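You operate a simulated robot arm through the tools that you are given. There is no shell and no other tool.

You are at the controls of a simulated robot arm. One attempt, no reset.

Task
Stir both pails with the short stirrer, washing it after each, and lid them.
Fine: water-based practice paint; grey pail first; wash in the orange bucket; the stirrer stands in the black holder.

Only the result counts: the job must be done as asked and must still hold three seconds after the hand-in. Knocking over, shifting, dropping, spilling or breaking anything else fails it. A push-on lid holds only when it is set on centred and level and pressed home; a screw cap is set on level and turned clockwise until tight.

Robot
A 6-joint arm with a two-finger gripper, fixed in place. Base frame: the origin is on the floor under the middle of its stand, x ahead of it, y to its left, z up. Readings come in mm, rad, newtons and seconds.
It reaches about 1572 mm from its shoulder. Its first joint turns from -2.897 to 2.897 rad. Payload 2.45 kg.
The tool frame sits at the grasp point between the pads (the TCP): z along the fingers, y along the line on which they close. The tips reach 20 mm beyond it. The gripper opens to 140 mm; its body begins 168 mm behind the TCP.
Orientation is that of the tool frame in the base frame, as a unit quaternion [w, x, y, z]. With the fingers straight down and closing along the base's y, the tool's x points along the base's -x, its y along +y and its z along -z.

Tools
- The arm moves only by the tool apply_moves. Its argument "motion" is one flat list of numbers, 7 for each row, row after row: the turn, a rotation vector about the base's x, y, z in units of 5 degrees (1.0 is 5 degrees), then the shift along the base's x, y, z in units of 50 mm (1.0 is 50 mm), then the opening, from 0 (shut) to 1 (fully open). In form: [ax, ay, az, dx, dy, dz, gripper, ax, ay, az, dx, dy, dz, gripper, ...]. A call has 1 to 20 rows; each row shifts and turns the commanded pose from where the row before left it. A call with a number of a shift or a turn outside -1 to 1 is refused whole. A row lasts 0.2 s, in which the tool goes at most 50 mm and 0.15 rad; a call with a longer step from one row to the next is refused whole, and so is a gripper value outside its range. A pose out of reach is approached as far as the arm can. The call stops where the force on the tool passes 40 N (or 10 N more than at its start, if that is more) or the arm is blocked; 0.2 s more then pass. The fingers move at their own pace (about 45 mm/s each) and stop on an object; they squeeze with about 36 N. The grip force told is the motor's: it shows also when the fingers shut on nothing. Time passes only in rows, and 0.2 s behind the last, so rows that do not move let the fingers close. It gives the time, the measured TCP pose, the force on the tool (base axes), the opening and the grip force at its end, in the units of the frame above (readings bear some noise), with the torque about the TCP (base axes, N m) and any sound that the robot's microphone picked up.
- Cameras (640 x 400 px; columns grow to the right, rows downward): "scene" is fixed at [387.2, 654.4, 1578.9]; the picture's right is [-0.78, -0.62, 0.00], its down [-0.40, 0.50, -0.77] and it looks along [0.48, -0.60, -0.64] (base axes); focal length 316 px, centre (320, 200). "wrist" rides on the gripper at [78, 11, -209] in the tool frame; the picture's right is [-0.14, 0.99, 0.00], its down [-0.92, -0.13, -0.37] and it looks along [-0.36, -0.05, 0.93] (tool axes); focal length 280 px, centre (320, 200). There is no depth. A picture from a camera that has moved, and an enlarged one, comes with that camera's place and axes in the base frame and with its lens. The place of the scene camera against the robot may be out by one fixed shift of up to 18 mm in any direction.
- capture(camera): a new picture of that camera. The clock stands still meanwhile.
- zoom(camera, box): a new picture of the part [left, top, right, bottom] of that camera's present view, enlarged. The clock stands still meanwhile.
- job_done(): hands the job in; it is judged then, once.

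Nothing tells you positions but the pictures and the camera data. Unless the task says otherwise, let go and move clear before handing in.

The tools are called after "Emit:" by a JSON object that holds its "name" and its "arguments". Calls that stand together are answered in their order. apply_moves: Moves the arm, as the interface text tells. Its arguments: {"type":"object","properties":{"motion":{"type":"array","items":{"type":"number"}}},"required":["motion"]} The other tools are called the same way: capture (camera) takes a picture; zoom (camera, box) takes an enlarged picture of a part of a camera's view; job_done () hands the job in.

At the start:

```text
t: 0.0
tcp_pos: [584.3, 371.1, 1374.5]
ee_rot: [0.001, 0.0, 1.0, 0.001]
force: [-0.3, 0.4, -0.1]
torque: [-0.02, 0.01, 0.0]
gripper_width: 140.0
gripper_force: 0.0
```

scene: 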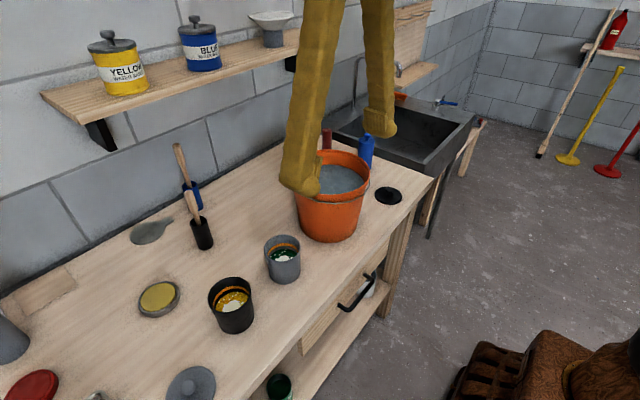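
wrist: 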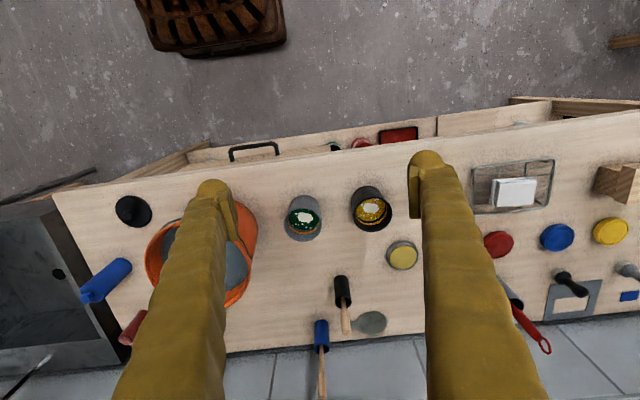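

I see a workbench with a grey pail (green paint), a black pail (yellow paint), an orange wash bucket, a black and a blue holder each with a stirrer, and several lids. I'll take closer looks before moving.

Emit:
{"name": "zoom", "arguments": {"camera": "scene", "box": [120, 130, 280, 260]}}

Emit:
{"name": "zoom", "arguments": {"camera": "scene", "box": [0, 220, 320, 400]}}

Emit:
{"name": "zoom", "arguments": {"camera": "wrist", "box": [240, 160, 440, 360]}}

Emit:
{"name": "zoom", "arguments": {"camera": "wrist", "box": [440, 120, 640, 360]}}

Emit:
{"name": "zoom", "arguments": {"camera": "scene", "box": [250, 100, 450, 300]}}

```text
3.08 times, centred on (200, 195) of scene
camera zoom: at [387.2, 654.4, 1578.9], right [-0.78, -0.62, 0.0], down [-0.4, 0.5, -0.77], along [0.48, -0.6, -0.64], focal length 972 px, centre (689, 215)
```

zoom: 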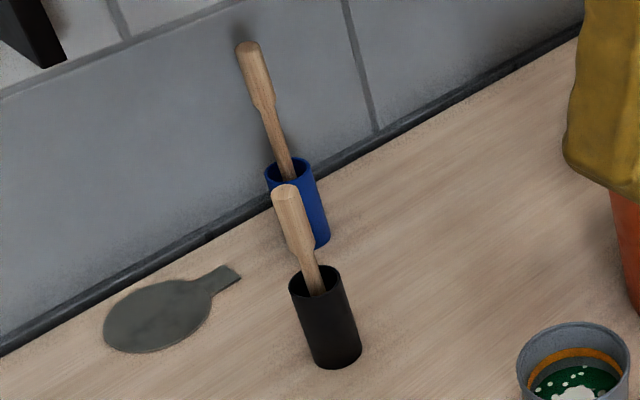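

```text
2.00 times, centred on (160, 310) of scene
camera zoom: at [387.2, 654.4, 1578.9], right [-0.78, -0.62, 0.0], down [-0.4, 0.5, -0.77], along [0.48, -0.6, -0.64], focal length 632 px, centre (640, -20)
```

zoom: 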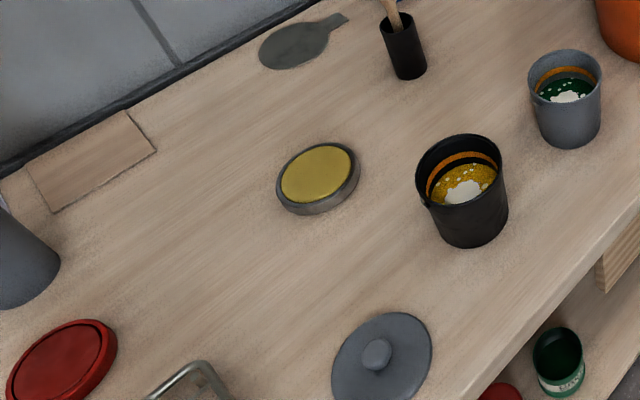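

```text
2.00 times, centred on (340, 260) of wrist
camera zoom: at [505.1, 382.5, 1583.1], right [0.14, 0.99, 0.0], down [0.92, -0.13, 0.37], along [0.37, -0.05, -0.93], focal length 561 px, centre (280, 80)
```

zoom: 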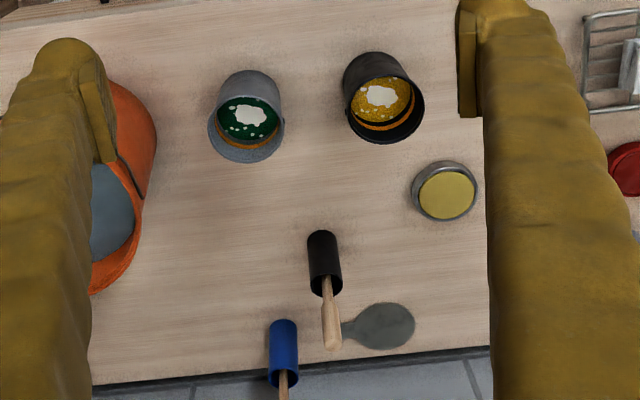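

```text
1.67 times, centred on (540, 240) of wrist
camera zoom: at [505.1, 382.5, 1583.1], right [0.14, 0.99, 0.0], down [0.92, -0.13, 0.37], along [0.37, -0.05, -0.93], focal length 467 px, centre (-47, 133)
```

zoom: 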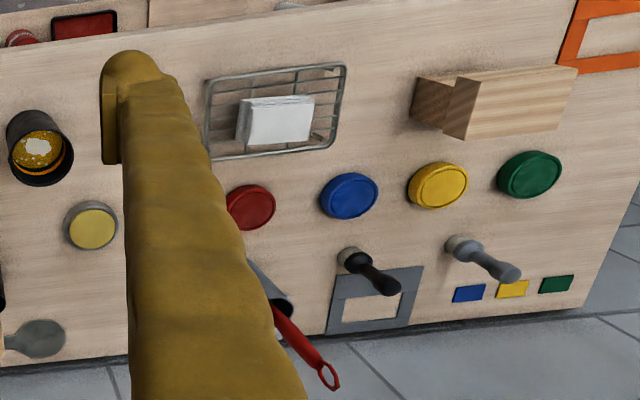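

```text
2.00 times, centred on (350, 200) of scene
camera zoom: at [387.2, 654.4, 1578.9], right [-0.78, -0.62, 0.0], down [-0.4, 0.5, -0.77], along [0.48, -0.6, -0.64], focal length 632 px, centre (260, 200)
```

zoom: 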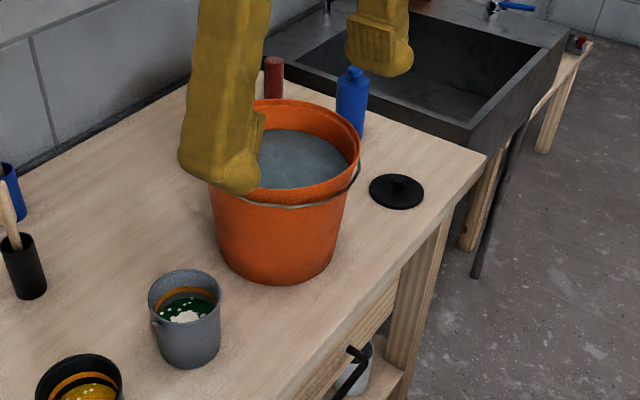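

The bench runs along y with its front edge near x≈660 and its top near z≈875. The grey pail rim is near (788, 306, 1006), and the black holder with the short stirrer is near (1055, 371). I'll move the wrist camera to get more views and triangulate better.

Emit:
{"name": "apply_moves", "arguments": {"motion": [0, 0, 0, 0, 1, 0, 1, 0, 0, 0, 0, 1, 0, 1, 0, 0, 0, 0, 1, 0, 1, 0, 0, 0, 0, 1, 0, 1]}}

Emit:
{"name": "capture", "arguments": {"camera": "wrist"}}

Emit:
{"name": "zoom", "arguments": {"camera": "wrist", "box": [200, 120, 420, 260]}}

Emit:
{"name": "capture", "arguments": {"camera": "scene"}}

```text
t: 1.0
tcp_pos: [583.4, 571.5, 1374.5]
ee_rot: [0.001, 0.0, 1.0, 0.001]
force: [-0.1, -0.7, 0.8]
torque: [0.04, -0.05, 0.0]
gripper_width: 139.9
gripper_force: 0.1
```

```text
taken
camera wrist: at [504.6, 583.2, 1583.5], right [0.14, 0.99, 0.0], down [0.92, -0.13, 0.37], along [0.37, -0.05, -0.93], focal length 280 px, centre (320, 200)
```

wrist: 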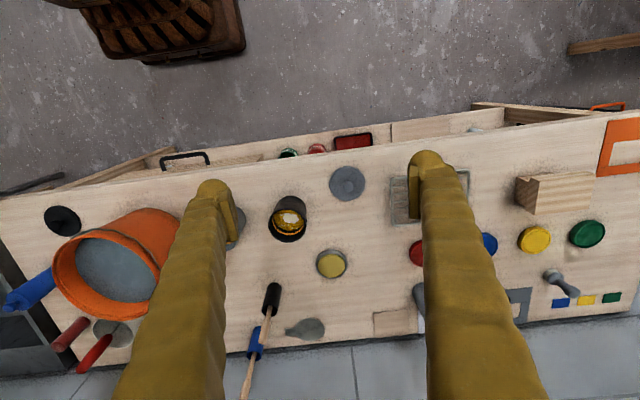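

```text
2.86 times, centred on (310, 190) of wrist
camera zoom: at [504.6, 583.2, 1583.5], right [0.14, 0.99, 0.0], down [0.92, -0.13, 0.37], along [0.37, -0.05, -0.93], focal length 801 px, centre (349, 229)
```

zoom: 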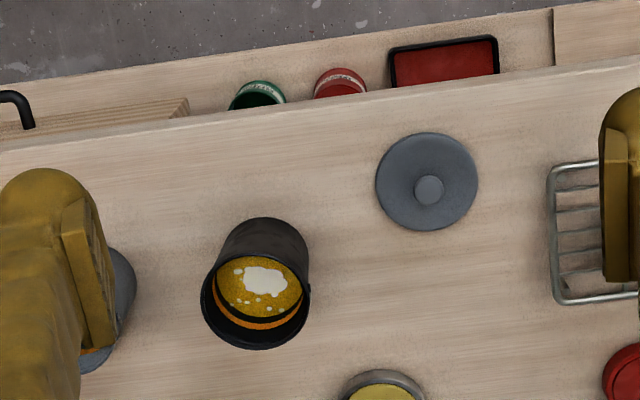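

```text
taken
```

scene: 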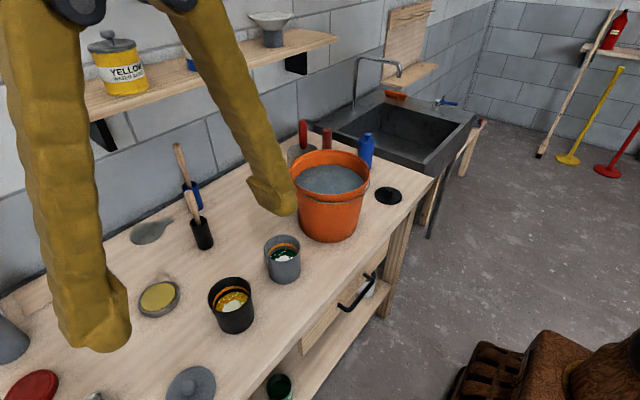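

I can see the grey knobbed lid near (745, 620) and the black pail near (789, 467). Next I'll lower the camera for a closer look at the pails and lids.

Emit:
{"name": "apply_moves", "arguments": {"motion": [0, 0, 0, 0, 0, -1, 1, 0, 0, 0, 0, 0, -1, 1, 0, 0, 0, 0.7, -0.7, 0, 1]}}

Emit:
{"name": "capture", "arguments": {"camera": "wrist"}}

Emit:
{"name": "zoom", "arguments": {"camera": "wrist", "box": [220, 130, 430, 340]}}

```text
t: 1.8
tcp_pos: [617.1, 535.7, 1275.0]
ee_rot: [0.001, 0.0, 1.0, 0.001]
force: [-0.2, 0.2, -0.6]
torque: [-0.01, 0.01, 0.0]
gripper_width: 140.2
gripper_force: 0.0
```

```text
taken
camera wrist: at [537.7, 548.1, 1483.9], right [0.14, 0.99, 0.0], down [0.92, -0.13, 0.37], along [0.37, -0.05, -0.93], focal length 280 px, centre (320, 200)
```

wrist: 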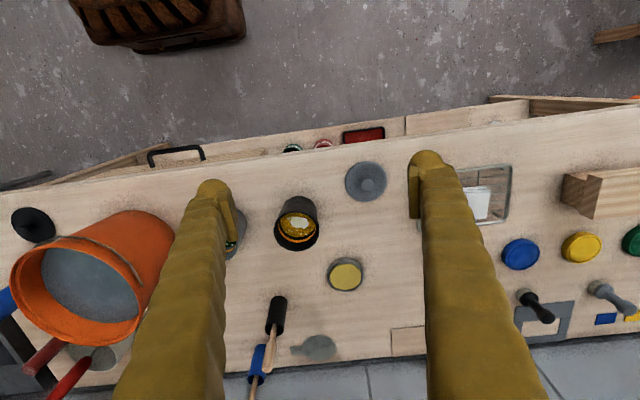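

```text
1.90 times, centred on (325, 235) of wrist
camera zoom: at [537.7, 548.1, 1483.9], right [0.14, 0.99, 0.0], down [0.92, -0.13, 0.37], along [0.37, -0.05, -0.93], focal length 534 px, centre (310, 133)
```

zoom: 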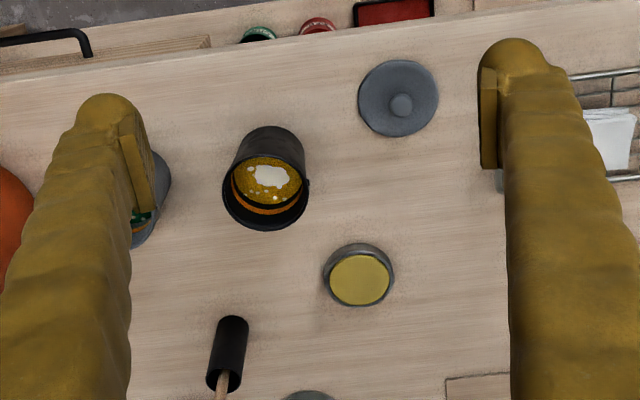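

I'll move closer to the black holder and the yellow disc to see the stirrer's handle shape and lean.

Emit:
{"name": "apply_moves", "arguments": {"motion": [0, 0, 0, 0.9, -0.4, 0, 1, 0, 0, 0, 0.9, -0.4, 0, 1, 0, 0, 0, 0.9, -0.4, 0, 1, 0, 0, 0, 0.9, -0.4, 0, 1, 0, 0, 0, 0.9, -0.4, 0, 1]}}

Emit:
{"name": "capture", "arguments": {"camera": "wrist"}}

Emit:
{"name": "zoom", "arguments": {"camera": "wrist", "box": [230, 150, 430, 350]}}

Emit:
{"name": "capture", "arguments": {"camera": "scene"}}

```text
t: 3.0
tcp_pos: [843.4, 436.3, 1277.0]
ee_rot: [0.001, 0.0, 1.0, 0.0]
force: [-0.2, 0.0, 1.1]
torque: [0.04, -0.09, 0.0]
gripper_width: 140.0
gripper_force: 0.0
```

```text
taken
camera wrist: at [764.4, 447.1, 1485.7], right [0.14, 0.99, 0.0], down [0.92, -0.13, 0.37], along [0.37, -0.05, -0.93], focal length 280 px, centre (320, 200)
```

wrist: 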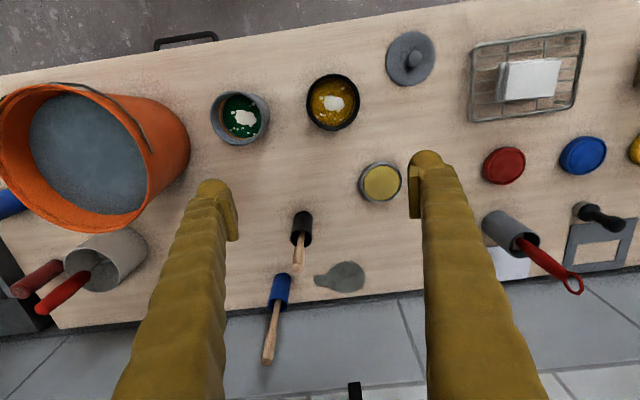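

```text
2.00 times, centred on (330, 250) of wrist
camera zoom: at [764.4, 447.1, 1485.7], right [0.14, 0.99, 0.0], down [0.92, -0.13, 0.37], along [0.37, -0.05, -0.93], focal length 561 px, centre (300, 100)
```

zoom: 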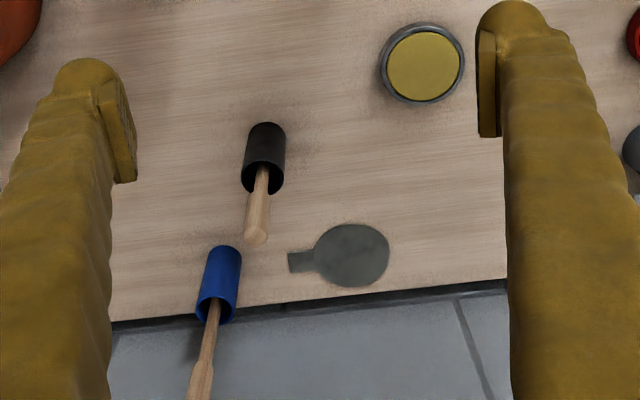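

```text
taken
```

scene: 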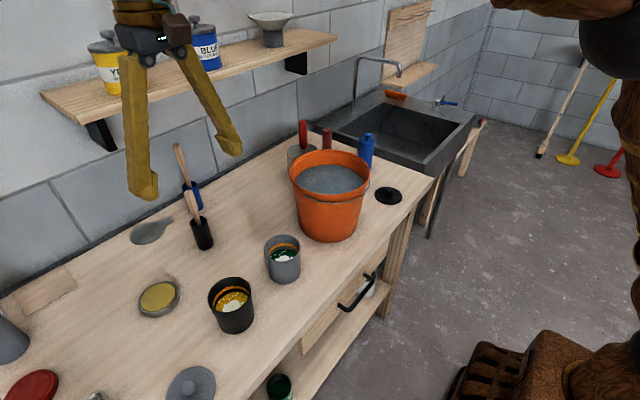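

The stirrer's top is near (1044, 371, 1086). I'll zoom in on the pails, lids and disc to compare their sizes.

Emit:
{"name": "zoom", "arguments": {"camera": "wrist", "box": [200, 20, 460, 160]}}

Emit:
{"name": "zoom", "arguments": {"camera": "wrist", "box": [340, 140, 420, 220]}}

Emit:
{"name": "zoom", "arguments": {"camera": "scene", "box": [340, 160, 420, 220]}}

Emit:
{"name": "zoom", "arguments": {"camera": "scene", "box": [120, 260, 260, 400]}}

Emit:
{"name": "zoom", "arguments": {"camera": "scene", "box": [240, 210, 340, 300]}}

Emit:
{"name": "zoom", "arguments": {"camera": "scene", "box": [150, 130, 250, 260]}}

```text
2.46 times, centred on (330, 90) of wrist
camera zoom: at [764.4, 447.1, 1485.7], right [0.14, 0.99, 0.0], down [0.92, -0.13, 0.37], along [0.37, -0.05, -0.93], focal length 690 px, centre (295, 471)
```

zoom: 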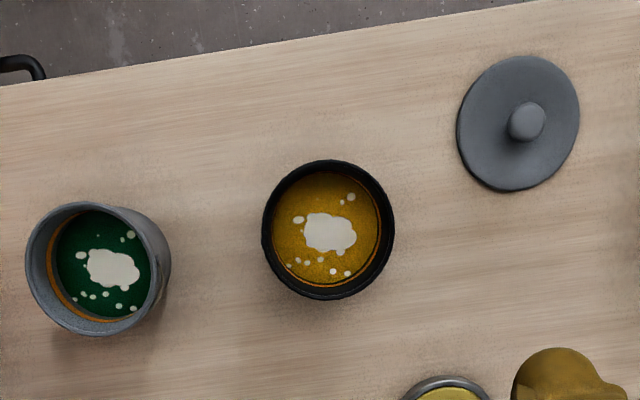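

```text
5.00 times, centred on (380, 180) of wrist
camera zoom: at [764.4, 447.1, 1485.7], right [0.14, 0.99, 0.0], down [0.92, -0.13, 0.37], along [0.37, -0.05, -0.93], focal length 1402 px, centre (20, 300)
```

zoom: 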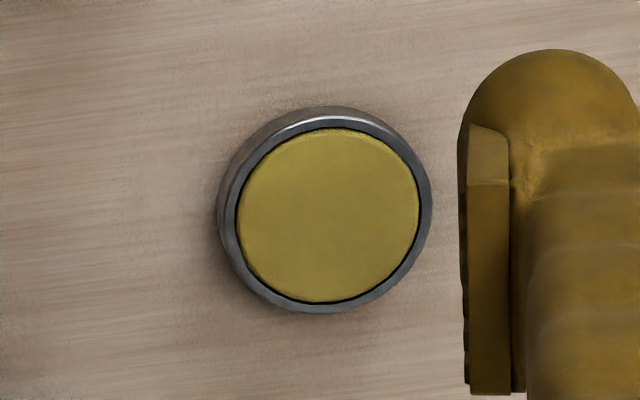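

```text
6.67 times, centred on (380, 190) of scene
camera zoom: at [387.2, 654.4, 1578.9], right [-0.78, -0.62, 0.0], down [-0.4, 0.5, -0.77], along [0.48, -0.6, -0.64], focal length 2107 px, centre (-80, 267)
```

zoom: 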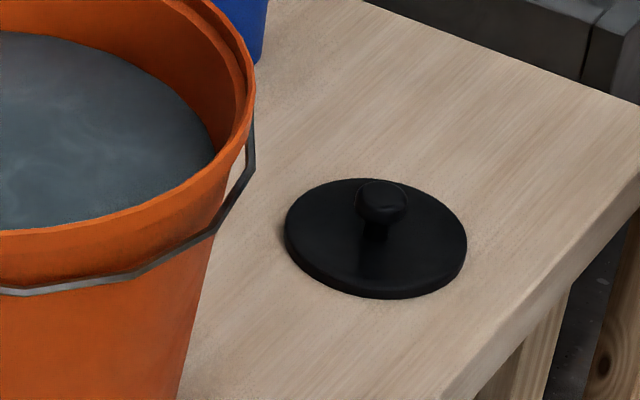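

```text
2.86 times, centred on (190, 330) of scene
camera zoom: at [387.2, 654.4, 1578.9], right [-0.78, -0.62, 0.0], down [-0.4, 0.5, -0.77], along [0.48, -0.6, -0.64], focal length 903 px, centre (691, -171)
```

zoom: 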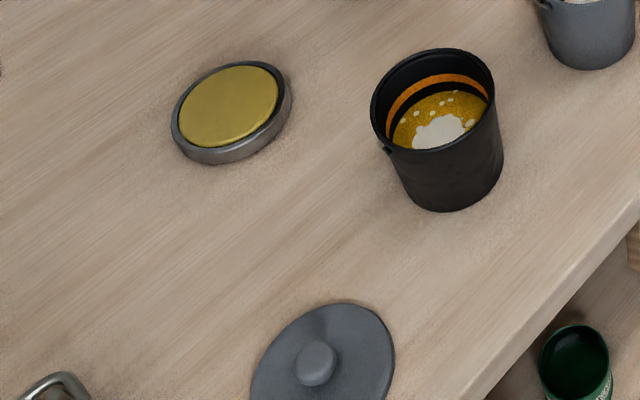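

```text
4.44 times, centred on (290, 255) of scene
camera zoom: at [387.2, 654.4, 1578.9], right [-0.78, -0.62, 0.0], down [-0.4, 0.5, -0.77], along [0.48, -0.6, -0.64], focal length 1405 px, centre (453, -44)
```

zoom: 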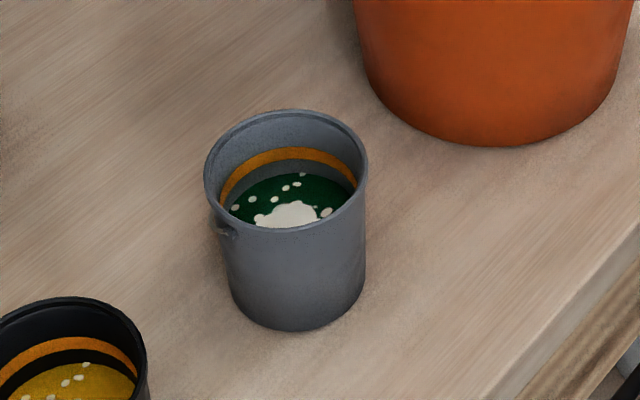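

```text
3.08 times, centred on (200, 195) of scene
camera zoom: at [387.2, 654.4, 1578.9], right [-0.78, -0.62, 0.0], down [-0.4, 0.5, -0.77], along [0.48, -0.6, -0.64], focal length 972 px, centre (689, 215)
```

zoom: 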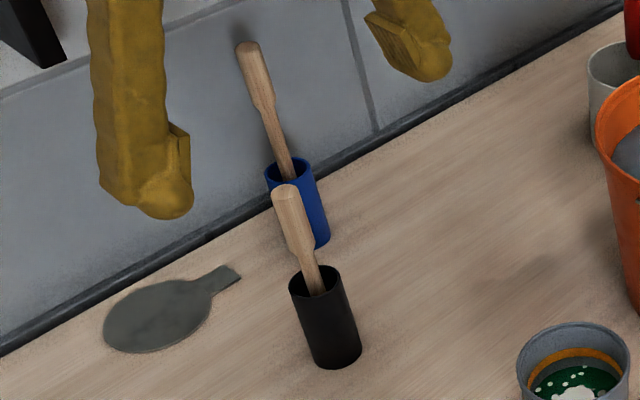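

The pails hold unmixed paint with white patches, and the two knobbed lids are the grey one near (745, 621) and the black one near (741, −166). I'll look at the orange bucket and black lid from above.

Emit:
{"name": "apply_moves", "arguments": {"motion": [0, 0, 0, -0.5, -0.8, 0.2, 1, 0, 0, 0, -0.5, -0.8, 0.2, 1, 0, 0, 0, -0.5, -0.8, 0.2, 1, 0, 0, 0, -0.5, -0.8, 0.2, 1, 0, 0, 0, -0.4, -0.9, 0, 1, 0, 0, 0, -0.4, -0.9, 0, 1, 0, 0, 0, -0.4, -0.9, 0, 1]}}

Emit:
{"name": "capture", "arguments": {"camera": "wrist"}}

Emit:
{"name": "zoom", "arguments": {"camera": "wrist", "box": [200, 100, 440, 250]}}

```text
t: 4.6
tcp_pos: [687.5, 140.1, 1315.8]
ee_rot: [0.0, -0.001, 1.0, 0.001]
force: [1.2, 0.1, -0.1]
torque: [-0.01, 0.03, 0.0]
gripper_width: 140.0
gripper_force: 0.0
```

```text
taken
camera wrist: at [607.9, 152.2, 1523.6], right [0.14, 0.99, 0.0], down [0.92, -0.13, 0.37], along [0.37, -0.05, -0.93], focal length 280 px, centre (320, 200)
```

wrist: 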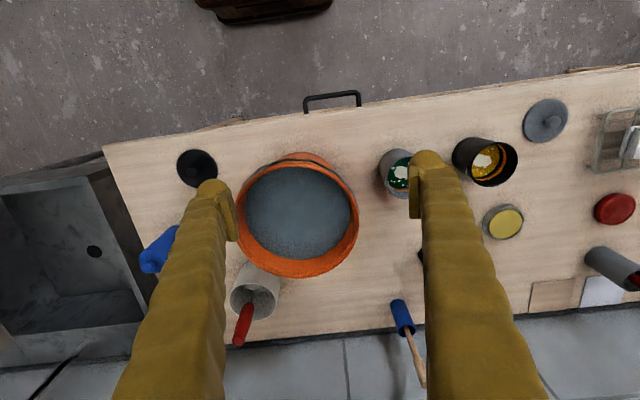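

```text
2.67 times, centred on (320, 175) of wrist
camera zoom: at [607.9, 152.2, 1523.6], right [0.14, 0.99, 0.0], down [0.92, -0.13, 0.37], along [0.37, -0.05, -0.93], focal length 748 px, centre (320, 267)
```

zoom: 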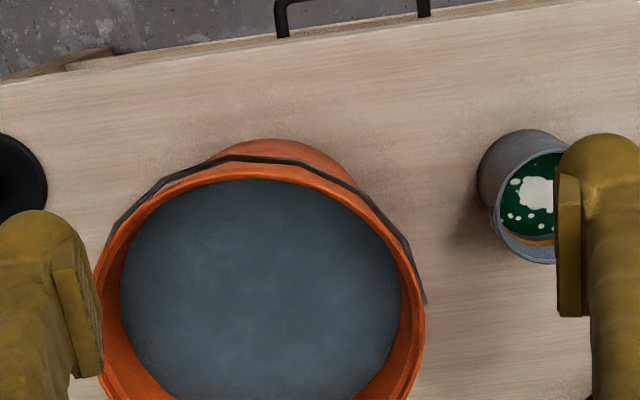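

The orange bucket's rim centre is near (810, 86, 1075) with a radius of about 108 mm. Now I'll move above the short stirrer in the black holder.

Emit:
{"name": "apply_moves", "arguments": {"motion": [0, 0, 0, 0.79, 0.51, -0.13, 1, 0, 0, 0, 0.79, 0.51, -0.13, 1, 0, 0, 0, 0.79, 0.51, -0.13, 1, 0, 0, 0, 0.79, 0.51, -0.13, 1, 0, 0, 0, 0.79, 0.51, -0.13, 1, 0, 0, 0, 0.79, 0.51, -0.13, 1, 0, 0, 0, 0.79, 0.51, -0.13, 1, 0, 0, 0, 0.79, 0.51, -0.13, 1, 0, 0, 0, 0.79, 0.51, -0.13, 1, 0, 0, 0, 0, 0, 0, 1]}}

Emit:
{"name": "capture", "arguments": {"camera": "wrist"}}

Emit:
{"name": "zoom", "arguments": {"camera": "wrist", "box": [260, 100, 380, 220]}}

Emit:
{"name": "capture", "arguments": {"camera": "scene"}}

```text
t: 6.8
tcp_pos: [1040.0, 371.9, 1245.1]
ee_rot: [0.001, 0.001, 1.0, 0.0]
force: [0.1, 0.2, 0.2]
torque: [-0.02, 0.01, 0.01]
gripper_width: 140.2
gripper_force: 0.0
out of reach, approached as far as the arm can: row 9
```

```text
taken
camera wrist: at [959.4, 383.2, 1453.6], right [0.14, 0.99, 0.0], down [0.92, -0.13, 0.37], along [0.37, -0.05, -0.93], focal length 280 px, centre (320, 200)
```

wrist: 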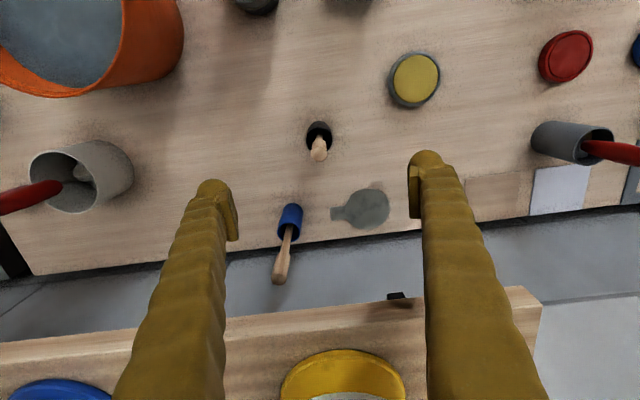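

```text
3.33 times, centred on (320, 160) of wrist
camera zoom: at [959.4, 383.2, 1453.6], right [0.14, 0.99, 0.0], down [0.92, -0.13, 0.37], along [0.37, -0.05, -0.93], focal length 935 px, centre (320, 333)
```

zoom: 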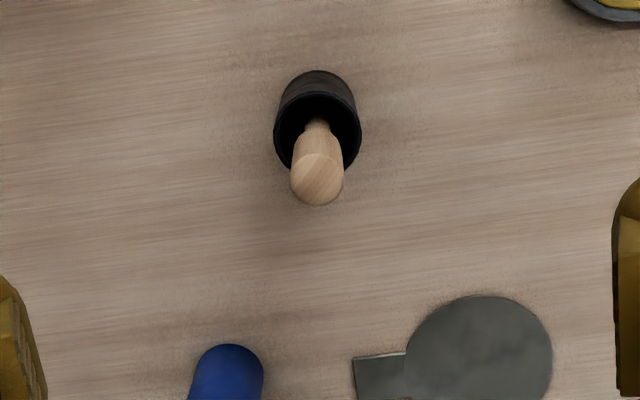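

```text
taken
```

scene: 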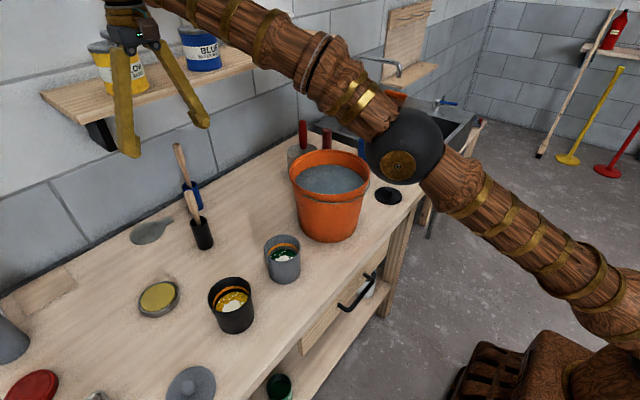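

The stirrer's top is directly below at about (1038, 372, 1088), standing nearly upright. I'll descend partway and check the alignment.

Emit:
{"name": "apply_moves", "arguments": {"motion": [0, 0, 0, -0.08, 0.03, -0.8, 1, 0, 0, 0, 0, 0, -0.8, 1, 0, 0, 0, 0, 0, 0, 1]}}

Emit:
{"name": "zoom", "arguments": {"camera": "wrist", "box": [220, 100, 440, 260]}}

```text
t: 7.6
tcp_pos: [1036.2, 372.2, 1165.5]
ee_rot: [0.0, 0.0, 1.0, -0.001]
force: [-0.8, 0.0, -1.7]
torque: [0.0, 0.0, 0.0]
gripper_width: 140.0
gripper_force: 0.0
```

```text
2.50 times, centred on (330, 180) of wrist
camera zoom: at [957.2, 384.1, 1373.9], right [0.14, 0.99, 0.0], down [0.92, -0.13, 0.37], along [0.37, -0.05, -0.93], focal length 701 px, centre (295, 250)
```

zoom: 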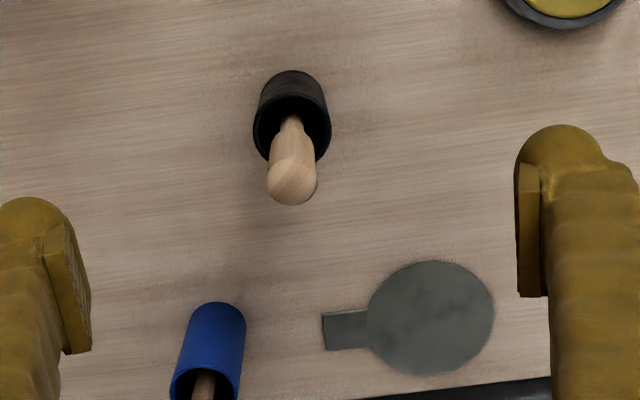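

The gripper is aligned with the handle. I'll descend to z≈1062 and close on it.

Emit:
{"name": "apply_moves", "arguments": {"motion": [0, 0, 0, 0.03, 0, -0.7, 1, 0, 0, 0, 0.03, 0, -0.7, 1, 0, 0, 0, 0, 0, -0.66, 1, 0, 0, 0, 0, 0, 0, 1]}}

Emit:
{"name": "zoom", "arguments": {"camera": "wrist", "box": [220, 100, 440, 260]}}

Emit:
{"name": "zoom", "arguments": {"camera": "scene", "box": [100, 80, 300, 270]}}

```text
t: 8.6
tcp_pos: [1039.0, 372.7, 1063.1]
ee_rot: [0.0, 0.0, 1.0, 0.0]
force: [0.1, -0.6, -0.3]
torque: [0.0, -0.01, -0.01]
gripper_width: 140.3
gripper_force: 0.1
```

```text
2.50 times, centred on (330, 180) of wrist
camera zoom: at [960.3, 383.3, 1272.2], right [0.14, 0.99, 0.0], down [0.92, -0.13, 0.37], along [0.37, -0.05, -0.93], focal length 701 px, centre (295, 250)
```

zoom: 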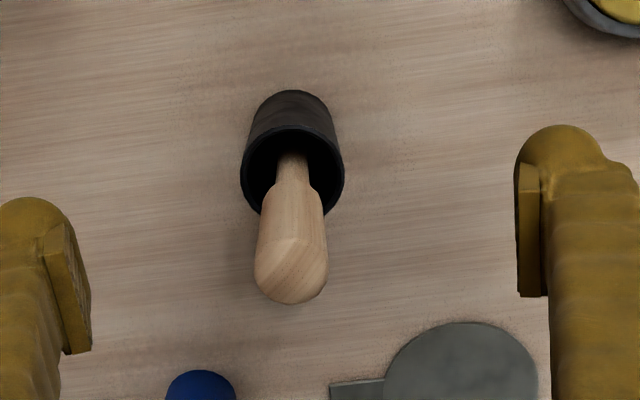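

```text
2.11 times, centred on (200, 175) of scene
camera zoom: at [387.2, 654.4, 1578.9], right [-0.78, -0.62, 0.0], down [-0.4, 0.5, -0.77], along [0.48, -0.6, -0.64], focal length 665 px, centre (573, 253)
```

zoom: 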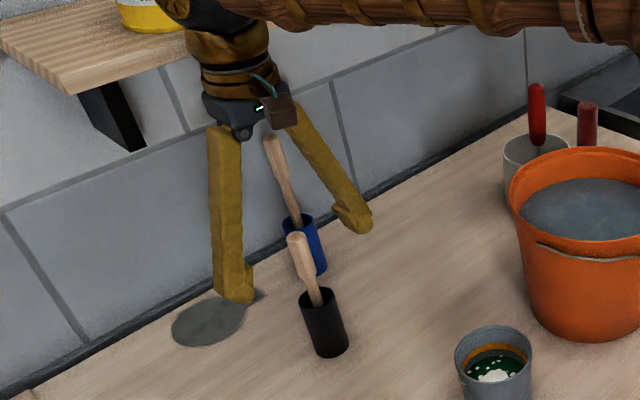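

The handle (about 20 mm wide) sits centred between the fingers, so I'll close now.

Emit:
{"name": "apply_moves", "arguments": {"motion": [0, 0, 0, 0, 0, 0, 0, 0, 0, 0, 0, 0, 0, 0, 0, 0, 0, 0, 0, 0, 0, 0, 0, 0, 0, 0, 0, 0, 0, 0, 0, 0, 0, 0, 0, 0, 0, 0, 0, 0, 0, 0, 0, 0, 0, 0, 0, 0, 0, 0, 0, 0, 0, 0, 0, 0, 0, 0, 0, 0, 0, 0, 0]}}

Emit:
{"name": "zoom", "arguments": {"camera": "wrist", "box": [220, 100, 440, 260]}}

Emit:
{"name": "zoom", "arguments": {"camera": "scene", "box": [100, 80, 300, 270]}}

```text
t: 10.6
tcp_pos: [1040.1, 370.9, 1064.0]
ee_rot: [0.001, 0.0, 1.0, 0.0]
force: [0.0, 0.5, -0.4]
torque: [0.0, -0.01, -0.02]
gripper_width: 18.4
gripper_force: 35.8
```

```text
2.50 times, centred on (330, 180) of wrist
camera zoom: at [960.3, 383.3, 1272.5], right [0.14, 0.99, 0.0], down [0.92, -0.13, 0.37], along [0.37, -0.05, -0.93], focal length 701 px, centre (295, 250)
```

zoom: 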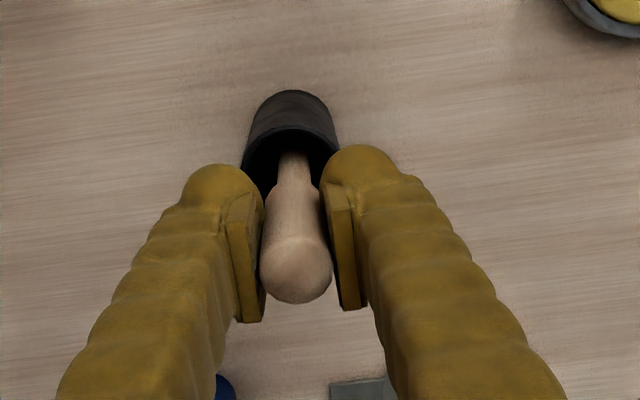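

```text
2.11 times, centred on (200, 175) of scene
camera zoom: at [387.2, 654.4, 1578.9], right [-0.78, -0.62, 0.0], down [-0.4, 0.5, -0.77], along [0.48, -0.6, -0.64], focal length 665 px, centre (573, 253)
```

zoom: 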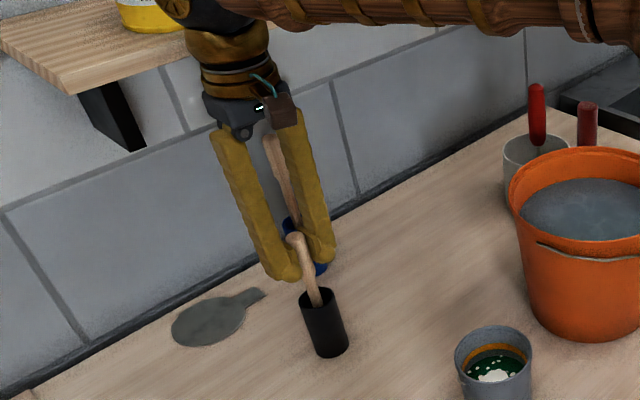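

The grip is solid at 18.4 mm and 36 N. I'll lift straight up slowly and check that the holder stays put.

Emit:
{"name": "apply_moves", "arguments": {"motion": [0, 0, 0, 0, 0, 0.3, 0, 0, 0, 0, 0, 0, 0.3, 0, 0, 0, 0, 0, 0, 0.4, 0, 0, 0, 0, 0, 0, 0.5, 0, 0, 0, 0, 0, 0, 0.5, 0, 0, 0, 0, 0, 0, 0.5, 0, 0, 0, 0, 0, 0, 0.3, 0]}}

Emit:
{"name": "zoom", "arguments": {"camera": "scene", "box": [100, 80, 300, 270]}}

Emit:
{"name": "capture", "arguments": {"camera": "wrist"}}

```text
t: 12.2
tcp_pos: [1038.8, 372.3, 1203.1]
ee_rot: [0.001, 0.0, 1.0, 0.0]
force: [1.0, 0.3, -0.1]
torque: [0.02, 0.02, 0.0]
gripper_width: 18.2
gripper_force: 36.3
```

```text
2.11 times, centred on (200, 175) of scene
camera zoom: at [387.2, 654.4, 1578.9], right [-0.78, -0.62, 0.0], down [-0.4, 0.5, -0.77], along [0.48, -0.6, -0.64], focal length 665 px, centre (573, 253)
```

zoom: 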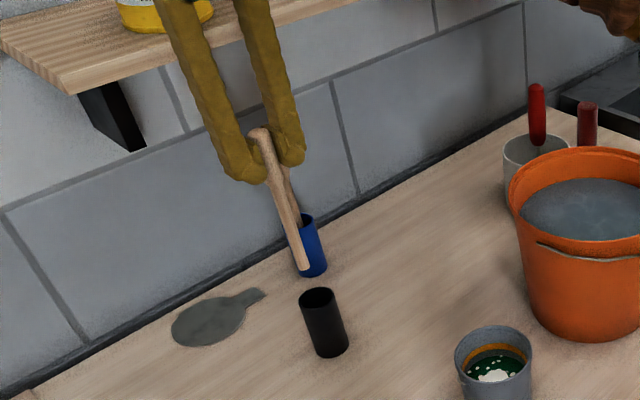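

```text
taken
camera wrist: at [960.4, 384.9, 1411.5], right [0.14, 0.99, 0.0], down [0.92, -0.13, 0.37], along [0.37, -0.05, -0.93], focal length 280 px, centre (320, 200)
```

wrist: 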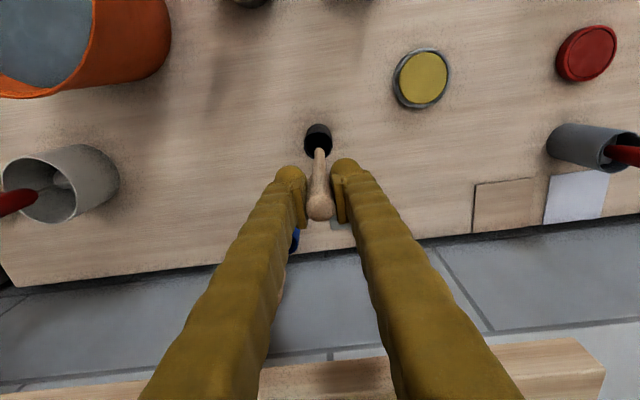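

The stirrer came out cleanly; it is about 190 mm long and its tip hangs about 166 mm below the TCP. I'll carry it over to above the grey pail at (788, 305).

Emit:
{"name": "apply_moves", "arguments": {"motion": [0, 0, 0, -0.837, -0.223, 0.09, 0, 0, 0, 0, -0.837, -0.223, 0.09, 0, 0, 0, 0, -0.837, -0.223, 0.09, 0, 0, 0, 0, -0.837, -0.223, 0.09, 0, 0, 0, 0, -0.837, -0.223, 0.09, 0, 0, 0, 0, -0.837, -0.223, 0.09, 0, 0, 0, 0, 0, 0, 0, 0]}}

Emit:
{"name": "capture", "arguments": {"camera": "wrist"}}

Emit:
{"name": "capture", "arguments": {"camera": "scene"}}

Emit:
{"name": "zoom", "arguments": {"camera": "wrist", "box": [240, 60, 400, 220]}}

```text
t: 13.8
tcp_pos: [788.1, 303.8, 1230.6]
ee_rot: [0.001, 0.0, 1.0, 0.0]
force: [0.9, -0.7, -0.3]
torque: [0.0, 0.0, -0.02]
gripper_width: 18.2
gripper_force: 36.5
```

```text
taken
camera wrist: at [708.7, 315.5, 1438.6], right [0.14, 0.99, 0.0], down [0.92, -0.13, 0.37], along [0.37, -0.05, -0.93], focal length 280 px, centre (320, 200)
```

wrist: 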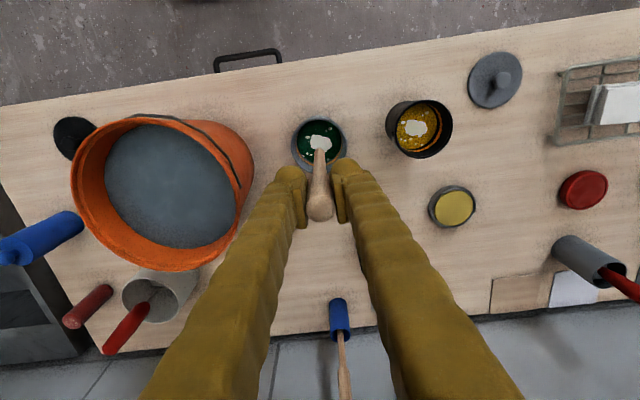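

```text
taken
```

scene: 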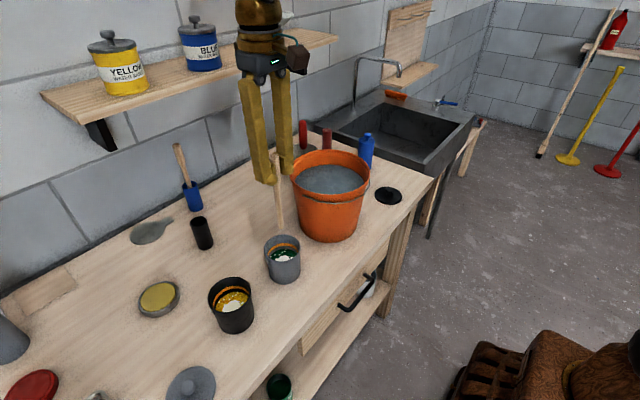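

```text
2.50 times, centred on (320, 140) of wrist
camera zoom: at [708.7, 315.5, 1438.6], right [0.14, 0.99, 0.0], down [0.92, -0.13, 0.37], along [0.37, -0.05, -0.93], focal length 701 px, centre (320, 350)
```

zoom: 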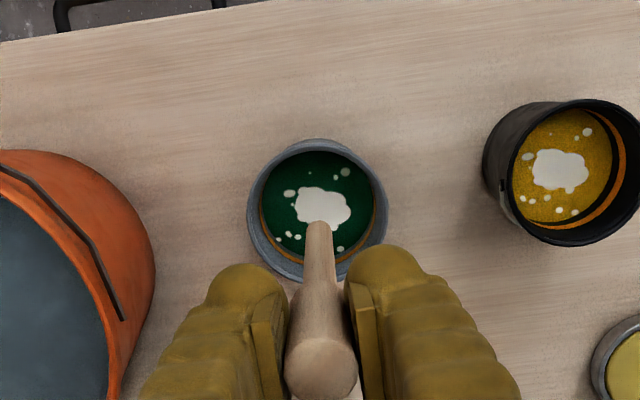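

The stirrer is centred over the grey pail (rim ≈1003, paint surface ≈957). I'll lower it gently into the paint, keeping the tip about 15 mm above the bottom.

Emit:
{"name": "apply_moves", "arguments": {"motion": [0, 0, 0, 0.06, 0, -0.4, 0, 0, 0, 0, 0, 0, -0.5, 0, 0, 0, 0, 0, 0, -0.5, 0, 0, 0, 0, 0, 0, -0.4, 0, 0, 0, 0, 0, 0, -0.4, 0, 0, 0, 0, 0, 0, -0.4, 0, 0, 0, 0, 0, 0, -0.4, 0, 0, 0, 0, 0, 0, 0, 0]}}

Emit:
{"name": "zoom", "arguments": {"camera": "scene", "box": [220, 130, 360, 300]}}

Emit:
{"name": "zoom", "arguments": {"camera": "wrist", "box": [240, 60, 400, 220]}}

```text
t: 15.6
tcp_pos: [793.8, 303.2, 1079.8]
ee_rot: [0.001, 0.0, 1.0, 0.0]
force: [0.5, -0.1, -1.0]
torque: [0.01, 0.01, 0.01]
gripper_width: 17.9
gripper_force: 36.3
```

```text
2.35 times, centred on (290, 215) of scene
camera zoom: at [387.2, 654.4, 1578.9], right [-0.78, -0.62, 0.0], down [-0.4, 0.5, -0.77], along [0.48, -0.6, -0.64], focal length 744 px, centre (391, 165)
```

zoom: 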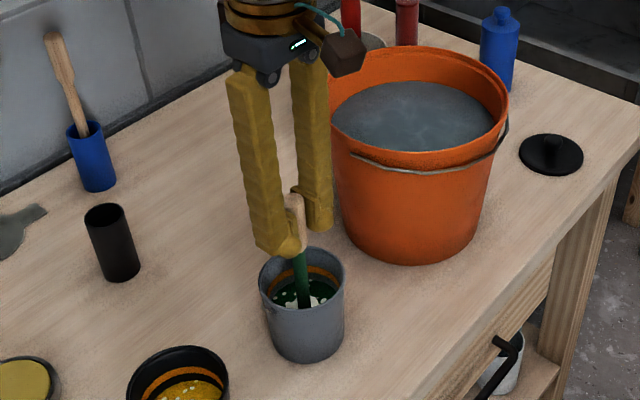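

```text
2.50 times, centred on (320, 140) of wrist
camera zoom: at [712.9, 315.8, 1288.7], right [0.14, 0.99, 0.0], down [0.92, -0.13, 0.37], along [0.37, -0.05, -0.93], focal length 701 px, centre (320, 350)
```

zoom: 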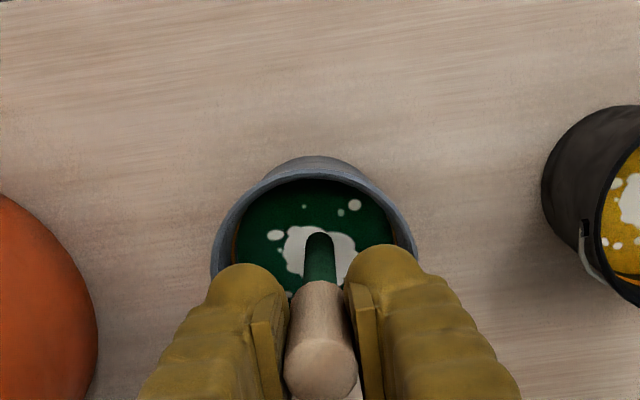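

The blade is in the paint with no contact force. I'll stir with gentle circles of 16 mm radius.

Emit:
{"name": "apply_moves", "arguments": {"motion": [0, 0, 0, 0.16, 0, 0, 0, 0, 0, 0, 0.16, 0, 0, 0, 0, 0, 0, -0.061, 0.188, 0, 0, 0, 0, 0, -0.16, 0.116, 0, 0, 0, 0, 0, -0.198, 0, 0, 0, 0, 0, 0, -0.16, -0.116, 0, 0, 0, 0, 0, -0.061, -0.188, 0, 0, 0, 0, 0, 0.061, -0.188, 0, 0, 0, 0, 0, 0.16, -0.116, 0, 0, 0, 0, 0, 0.198, 0, 0, 0, 0, 0, 0, 0.16, 0.116, 0, 0, 0, 0, 0, 0.061, 0.188, 0, 0]}}

Emit:
{"name": "zoom", "arguments": {"camera": "wrist", "box": [240, 60, 400, 220]}}

Emit:
{"name": "zoom", "arguments": {"camera": "scene", "box": [240, 200, 340, 300]}}

```text
t: 18.2
tcp_pos: [805.1, 302.8, 1078.1]
ee_rot: [0.001, 0.0, 1.0, 0.0]
force: [0.6, -1.2, 0.8]
torque: [0.02, 0.0, 0.01]
gripper_width: 17.9
gripper_force: 36.5
```

```text
2.50 times, centred on (320, 140) of wrist
camera zoom: at [726.8, 315.6, 1288.0], right [0.14, 0.99, 0.0], down [0.92, -0.13, 0.37], along [0.37, -0.05, -0.93], focal length 701 px, centre (320, 350)
```

zoom: 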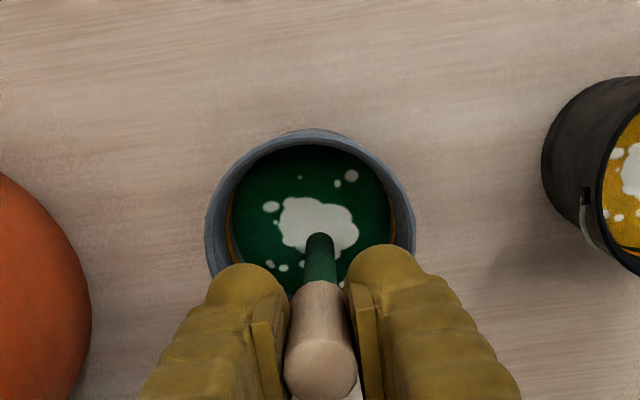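

```text
4.00 times, centred on (290, 250) of scene
camera zoom: at [387.2, 654.4, 1578.9], right [-0.78, -0.62, 0.0], down [-0.4, 0.5, -0.77], along [0.48, -0.6, -0.64], focal length 1264 px, centre (440, 0)
```

zoom: 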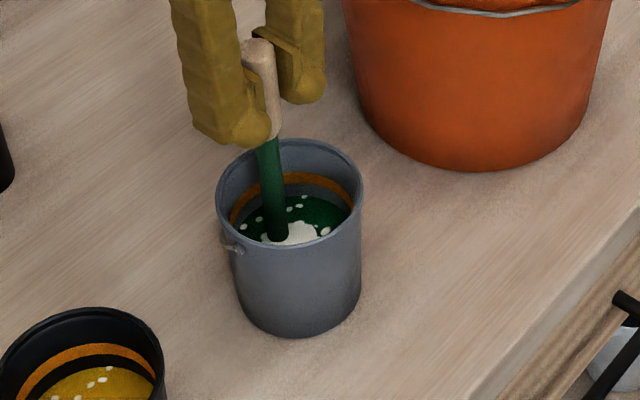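

The white patches are still there after one turn, so I'll keep stirring.

Emit:
{"name": "apply_moves", "arguments": {"motion": [0, 0, 0, -0.061, 0.188, 0, 0, 0, 0, 0, -0.16, 0.116, 0, 0, 0, 0, 0, -0.198, 0, 0, 0, 0, 0, 0, -0.16, -0.116, 0, 0, 0, 0, 0, -0.061, -0.188, 0, 0, 0, 0, 0, 0.061, -0.188, 0, 0, 0, 0, 0, 0.16, -0.116, 0, 0, 0, 0, 0, 0.198, 0, 0, 0, 0, 0, 0, 0.16, 0.116, 0, 0, 0, 0, 0, 0.061, 0.188, 0, 0, 0, 0, 0, -0.061, 0.188, 0, 0, 0, 0, 0, -0.16, 0.116, 0, 0, 0, 0, 0, -0.198, 0, 0, 0, 0, 0, 0, -0.16, -0.116, 0, 0, 0, 0, 0, -0.061, -0.188, 0, 0, 0, 0, 0, 0.061, -0.188, 0, 0, 0, 0, 0, 0.16, -0.116, 0, 0, 0, 0, 0, 0.198, 0, 0, 0, 0, 0, 0, 0.16, 0.116, 0, 0, 0, 0, 0, 0.061, 0.188, 0, 0]}}

Emit:
{"name": "zoom", "arguments": {"camera": "wrist", "box": [240, 60, 400, 220]}}

```text
t: 22.4
tcp_pos: [806.5, 303.7, 1078.3]
ee_rot: [0.001, 0.0, 1.0, 0.0]
force: [-0.1, 0.9, 0.9]
torque: [-0.01, 0.01, 0.0]
gripper_width: 18.1
gripper_force: 35.6
```

```text
2.50 times, centred on (320, 140) of wrist
camera zoom: at [727.5, 316.6, 1288.5], right [0.14, 0.99, 0.0], down [0.92, -0.13, 0.37], along [0.37, -0.05, -0.93], focal length 701 px, centre (320, 350)
```

zoom: 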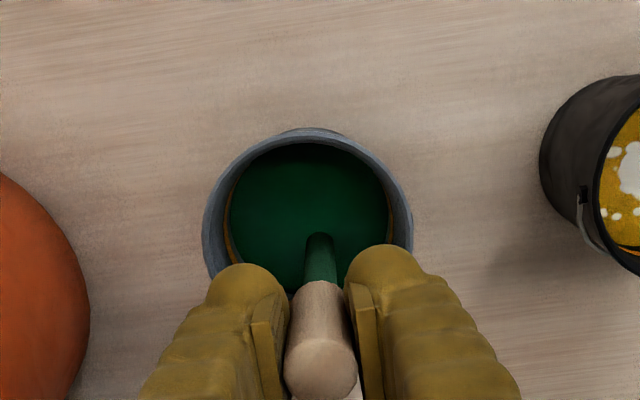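

The white patches have vanished and the paint is uniform. I'll add one more turn for margin, re-centre, and lift slowly, pausing above the paint so it can drip.

Emit:
{"name": "apply_moves", "arguments": {"motion": [0, 0, 0, -0.061, 0.188, 0, 0, 0, 0, 0, -0.16, 0.116, 0, 0, 0, 0, 0, -0.198, 0, 0, 0, 0, 0, 0, -0.16, -0.116, 0, 0, 0, 0, 0, -0.061, -0.188, 0, 0, 0, 0, 0, 0.061, -0.188, 0, 0, 0, 0, 0, 0.16, -0.116, 0, 0, 0, 0, 0, 0.198, 0, 0, 0, 0, 0, 0, 0.16, 0.116, 0, 0, 0, 0, 0, 0.061, 0.188, 0, 0, 0, 0, 0, -0.16, 0, 0, 0, 0, 0, 0, -0.16, 0, 0, 0, 0, 0, 0, 0, 0, 0.2, 0, 0, 0, 0, 0, 0, 0.2, 0, 0, 0, 0, 0, 0, 0.2, 0, 0, 0, 0, 0, 0, 0.2, 0, 0, 0, 0, 0, 0, 0.2, 0, 0, 0, 0, 0, 0, 0.2, 0, 0, 0, 0, 0, 0, 0.2, 0]}}

Emit:
{"name": "zoom", "arguments": {"camera": "scene", "box": [220, 130, 360, 300]}}

```text
t: 26.4
tcp_pos: [790.3, 305.6, 1149.8]
ee_rot: [0.001, 0.0, 1.0, 0.0]
force: [-0.4, 0.0, -1.0]
torque: [-0.04, 0.0, 0.01]
gripper_width: 18.1
gripper_force: 35.6
```

```text
2.35 times, centred on (290, 215) of scene
camera zoom: at [387.2, 654.4, 1578.9], right [-0.78, -0.62, 0.0], down [-0.4, 0.5, -0.77], along [0.48, -0.6, -0.64], focal length 744 px, centre (391, 165)
```

zoom: 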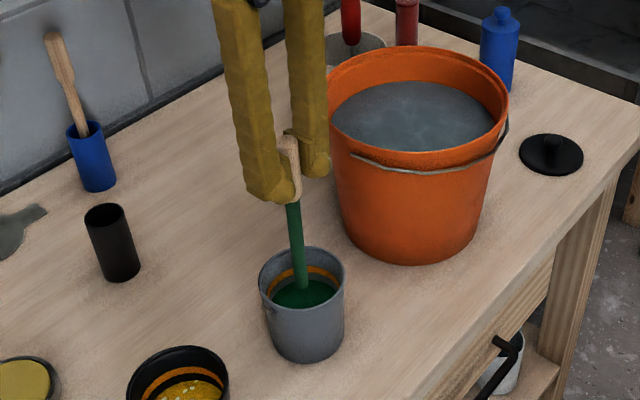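

The blade is hanging inside the pail above the paint. I'll let it drip for about 2 s, then raise it well above the bucket rim and move over the orange bucket.

Emit:
{"name": "apply_moves", "arguments": {"motion": [0, 0, 0, 0, 0, 0, 0, 0, 0, 0, 0, 0, 0, 0, 0, 0, 0, 0, 0, 0, 0, 0, 0, 0, 0, 0, 0, 0, 0, 0, 0, 0, 0, 0, 0, 0, 0, 0, 0, 0, 0, 0, 0, 0, 0, 0, 0, 0, 0, 0, 0, 0, 0, 0, 0, 0, 0, 0, 0, 0, 0, 0, 0, 0, 0, 0, 0, 0, 0, 0, 0, 0, 0, 0, 0, 0, 0.5, 0, 0, 0, 0, 0, 0, 0.6, 0, 0, 0, 0, 0, 0, 0.7, 0, 0, 0, 0, 0, 0, 0.7, 0, 0, 0, 0, 0, 0, 0.7, 0]}}

Emit:
{"name": "zoom", "arguments": {"camera": "scene", "box": [200, 100, 420, 300]}}

Emit:
{"name": "capture", "arguments": {"camera": "wrist"}}

```text
refused: motion must hold 7 numbers for each row
```

```text
2.00 times, centred on (310, 200) of scene
camera zoom: at [387.2, 654.4, 1578.9], right [-0.78, -0.62, 0.0], down [-0.4, 0.5, -0.77], along [0.48, -0.6, -0.64], focal length 632 px, centre (340, 200)
```

zoom: 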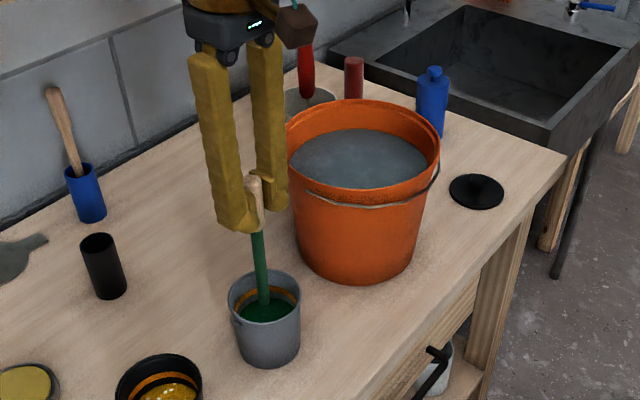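

```text
taken
camera wrist: at [711.5, 317.1, 1358.6], right [0.14, 0.99, 0.0], down [0.92, -0.13, 0.37], along [0.37, -0.05, -0.93], focal length 280 px, centre (320, 200)
```

wrist: 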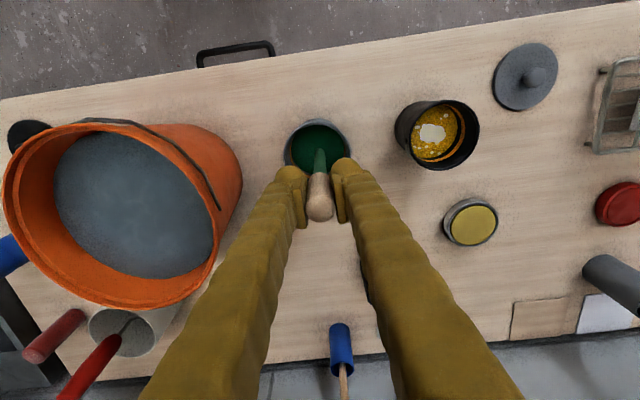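

The call was refused because I miscounted the rows, so nothing moved. I'll resend the drip pause and the lift.

Emit:
{"name": "apply_moves", "arguments": {"motion": [0, 0, 0, 0, 0, 0, 0, 0, 0, 0, 0, 0, 0, 0, 0, 0, 0, 0, 0, 0, 0, 0, 0, 0, 0, 0, 0, 0, 0, 0, 0, 0, 0, 0, 0, 0, 0, 0, 0, 0, 0, 0, 0, 0, 0, 0, 0, 0, 0, 0, 0, 0, 0, 0, 0, 0, 0, 0, 0, 0, 0, 0, 0, 0, 0, 0, 0, 0, 0, 0, 0, 0, 0, 0, 0, 0.4, 0, 0, 0, 0, 0, 0, 0.5, 0, 0, 0, 0, 0, 0, 0.5, 0, 0, 0, 0, 0, 0, 0.6, 0, 0, 0, 0, 0, 0, 0.6, 0, 0, 0, 0, 0, 0, 0.6, 0]}}

Emit:
{"name": "zoom", "arguments": {"camera": "scene", "box": [200, 100, 420, 300]}}

```text
t: 29.8
tcp_pos: [790.7, 305.2, 1309.9]
ee_rot: [0.0, 0.0, 1.0, -0.001]
force: [-0.3, 0.2, -1.2]
torque: [0.0, 0.01, 0.0]
gripper_width: 17.9
gripper_force: 36.2
```

```text
2.00 times, centred on (310, 200) of scene
camera zoom: at [387.2, 654.4, 1578.9], right [-0.78, -0.62, 0.0], down [-0.4, 0.5, -0.77], along [0.48, -0.6, -0.64], focal length 632 px, centre (340, 200)
```

zoom: 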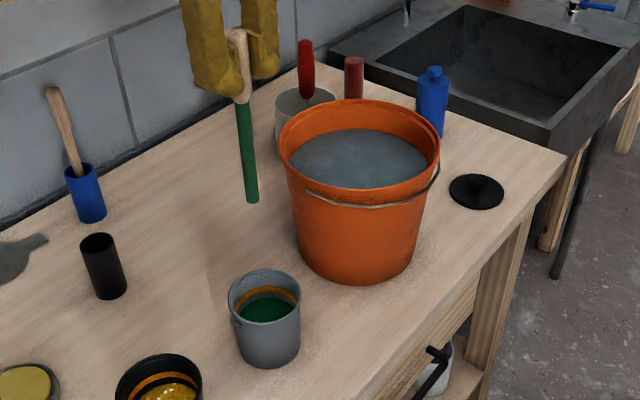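

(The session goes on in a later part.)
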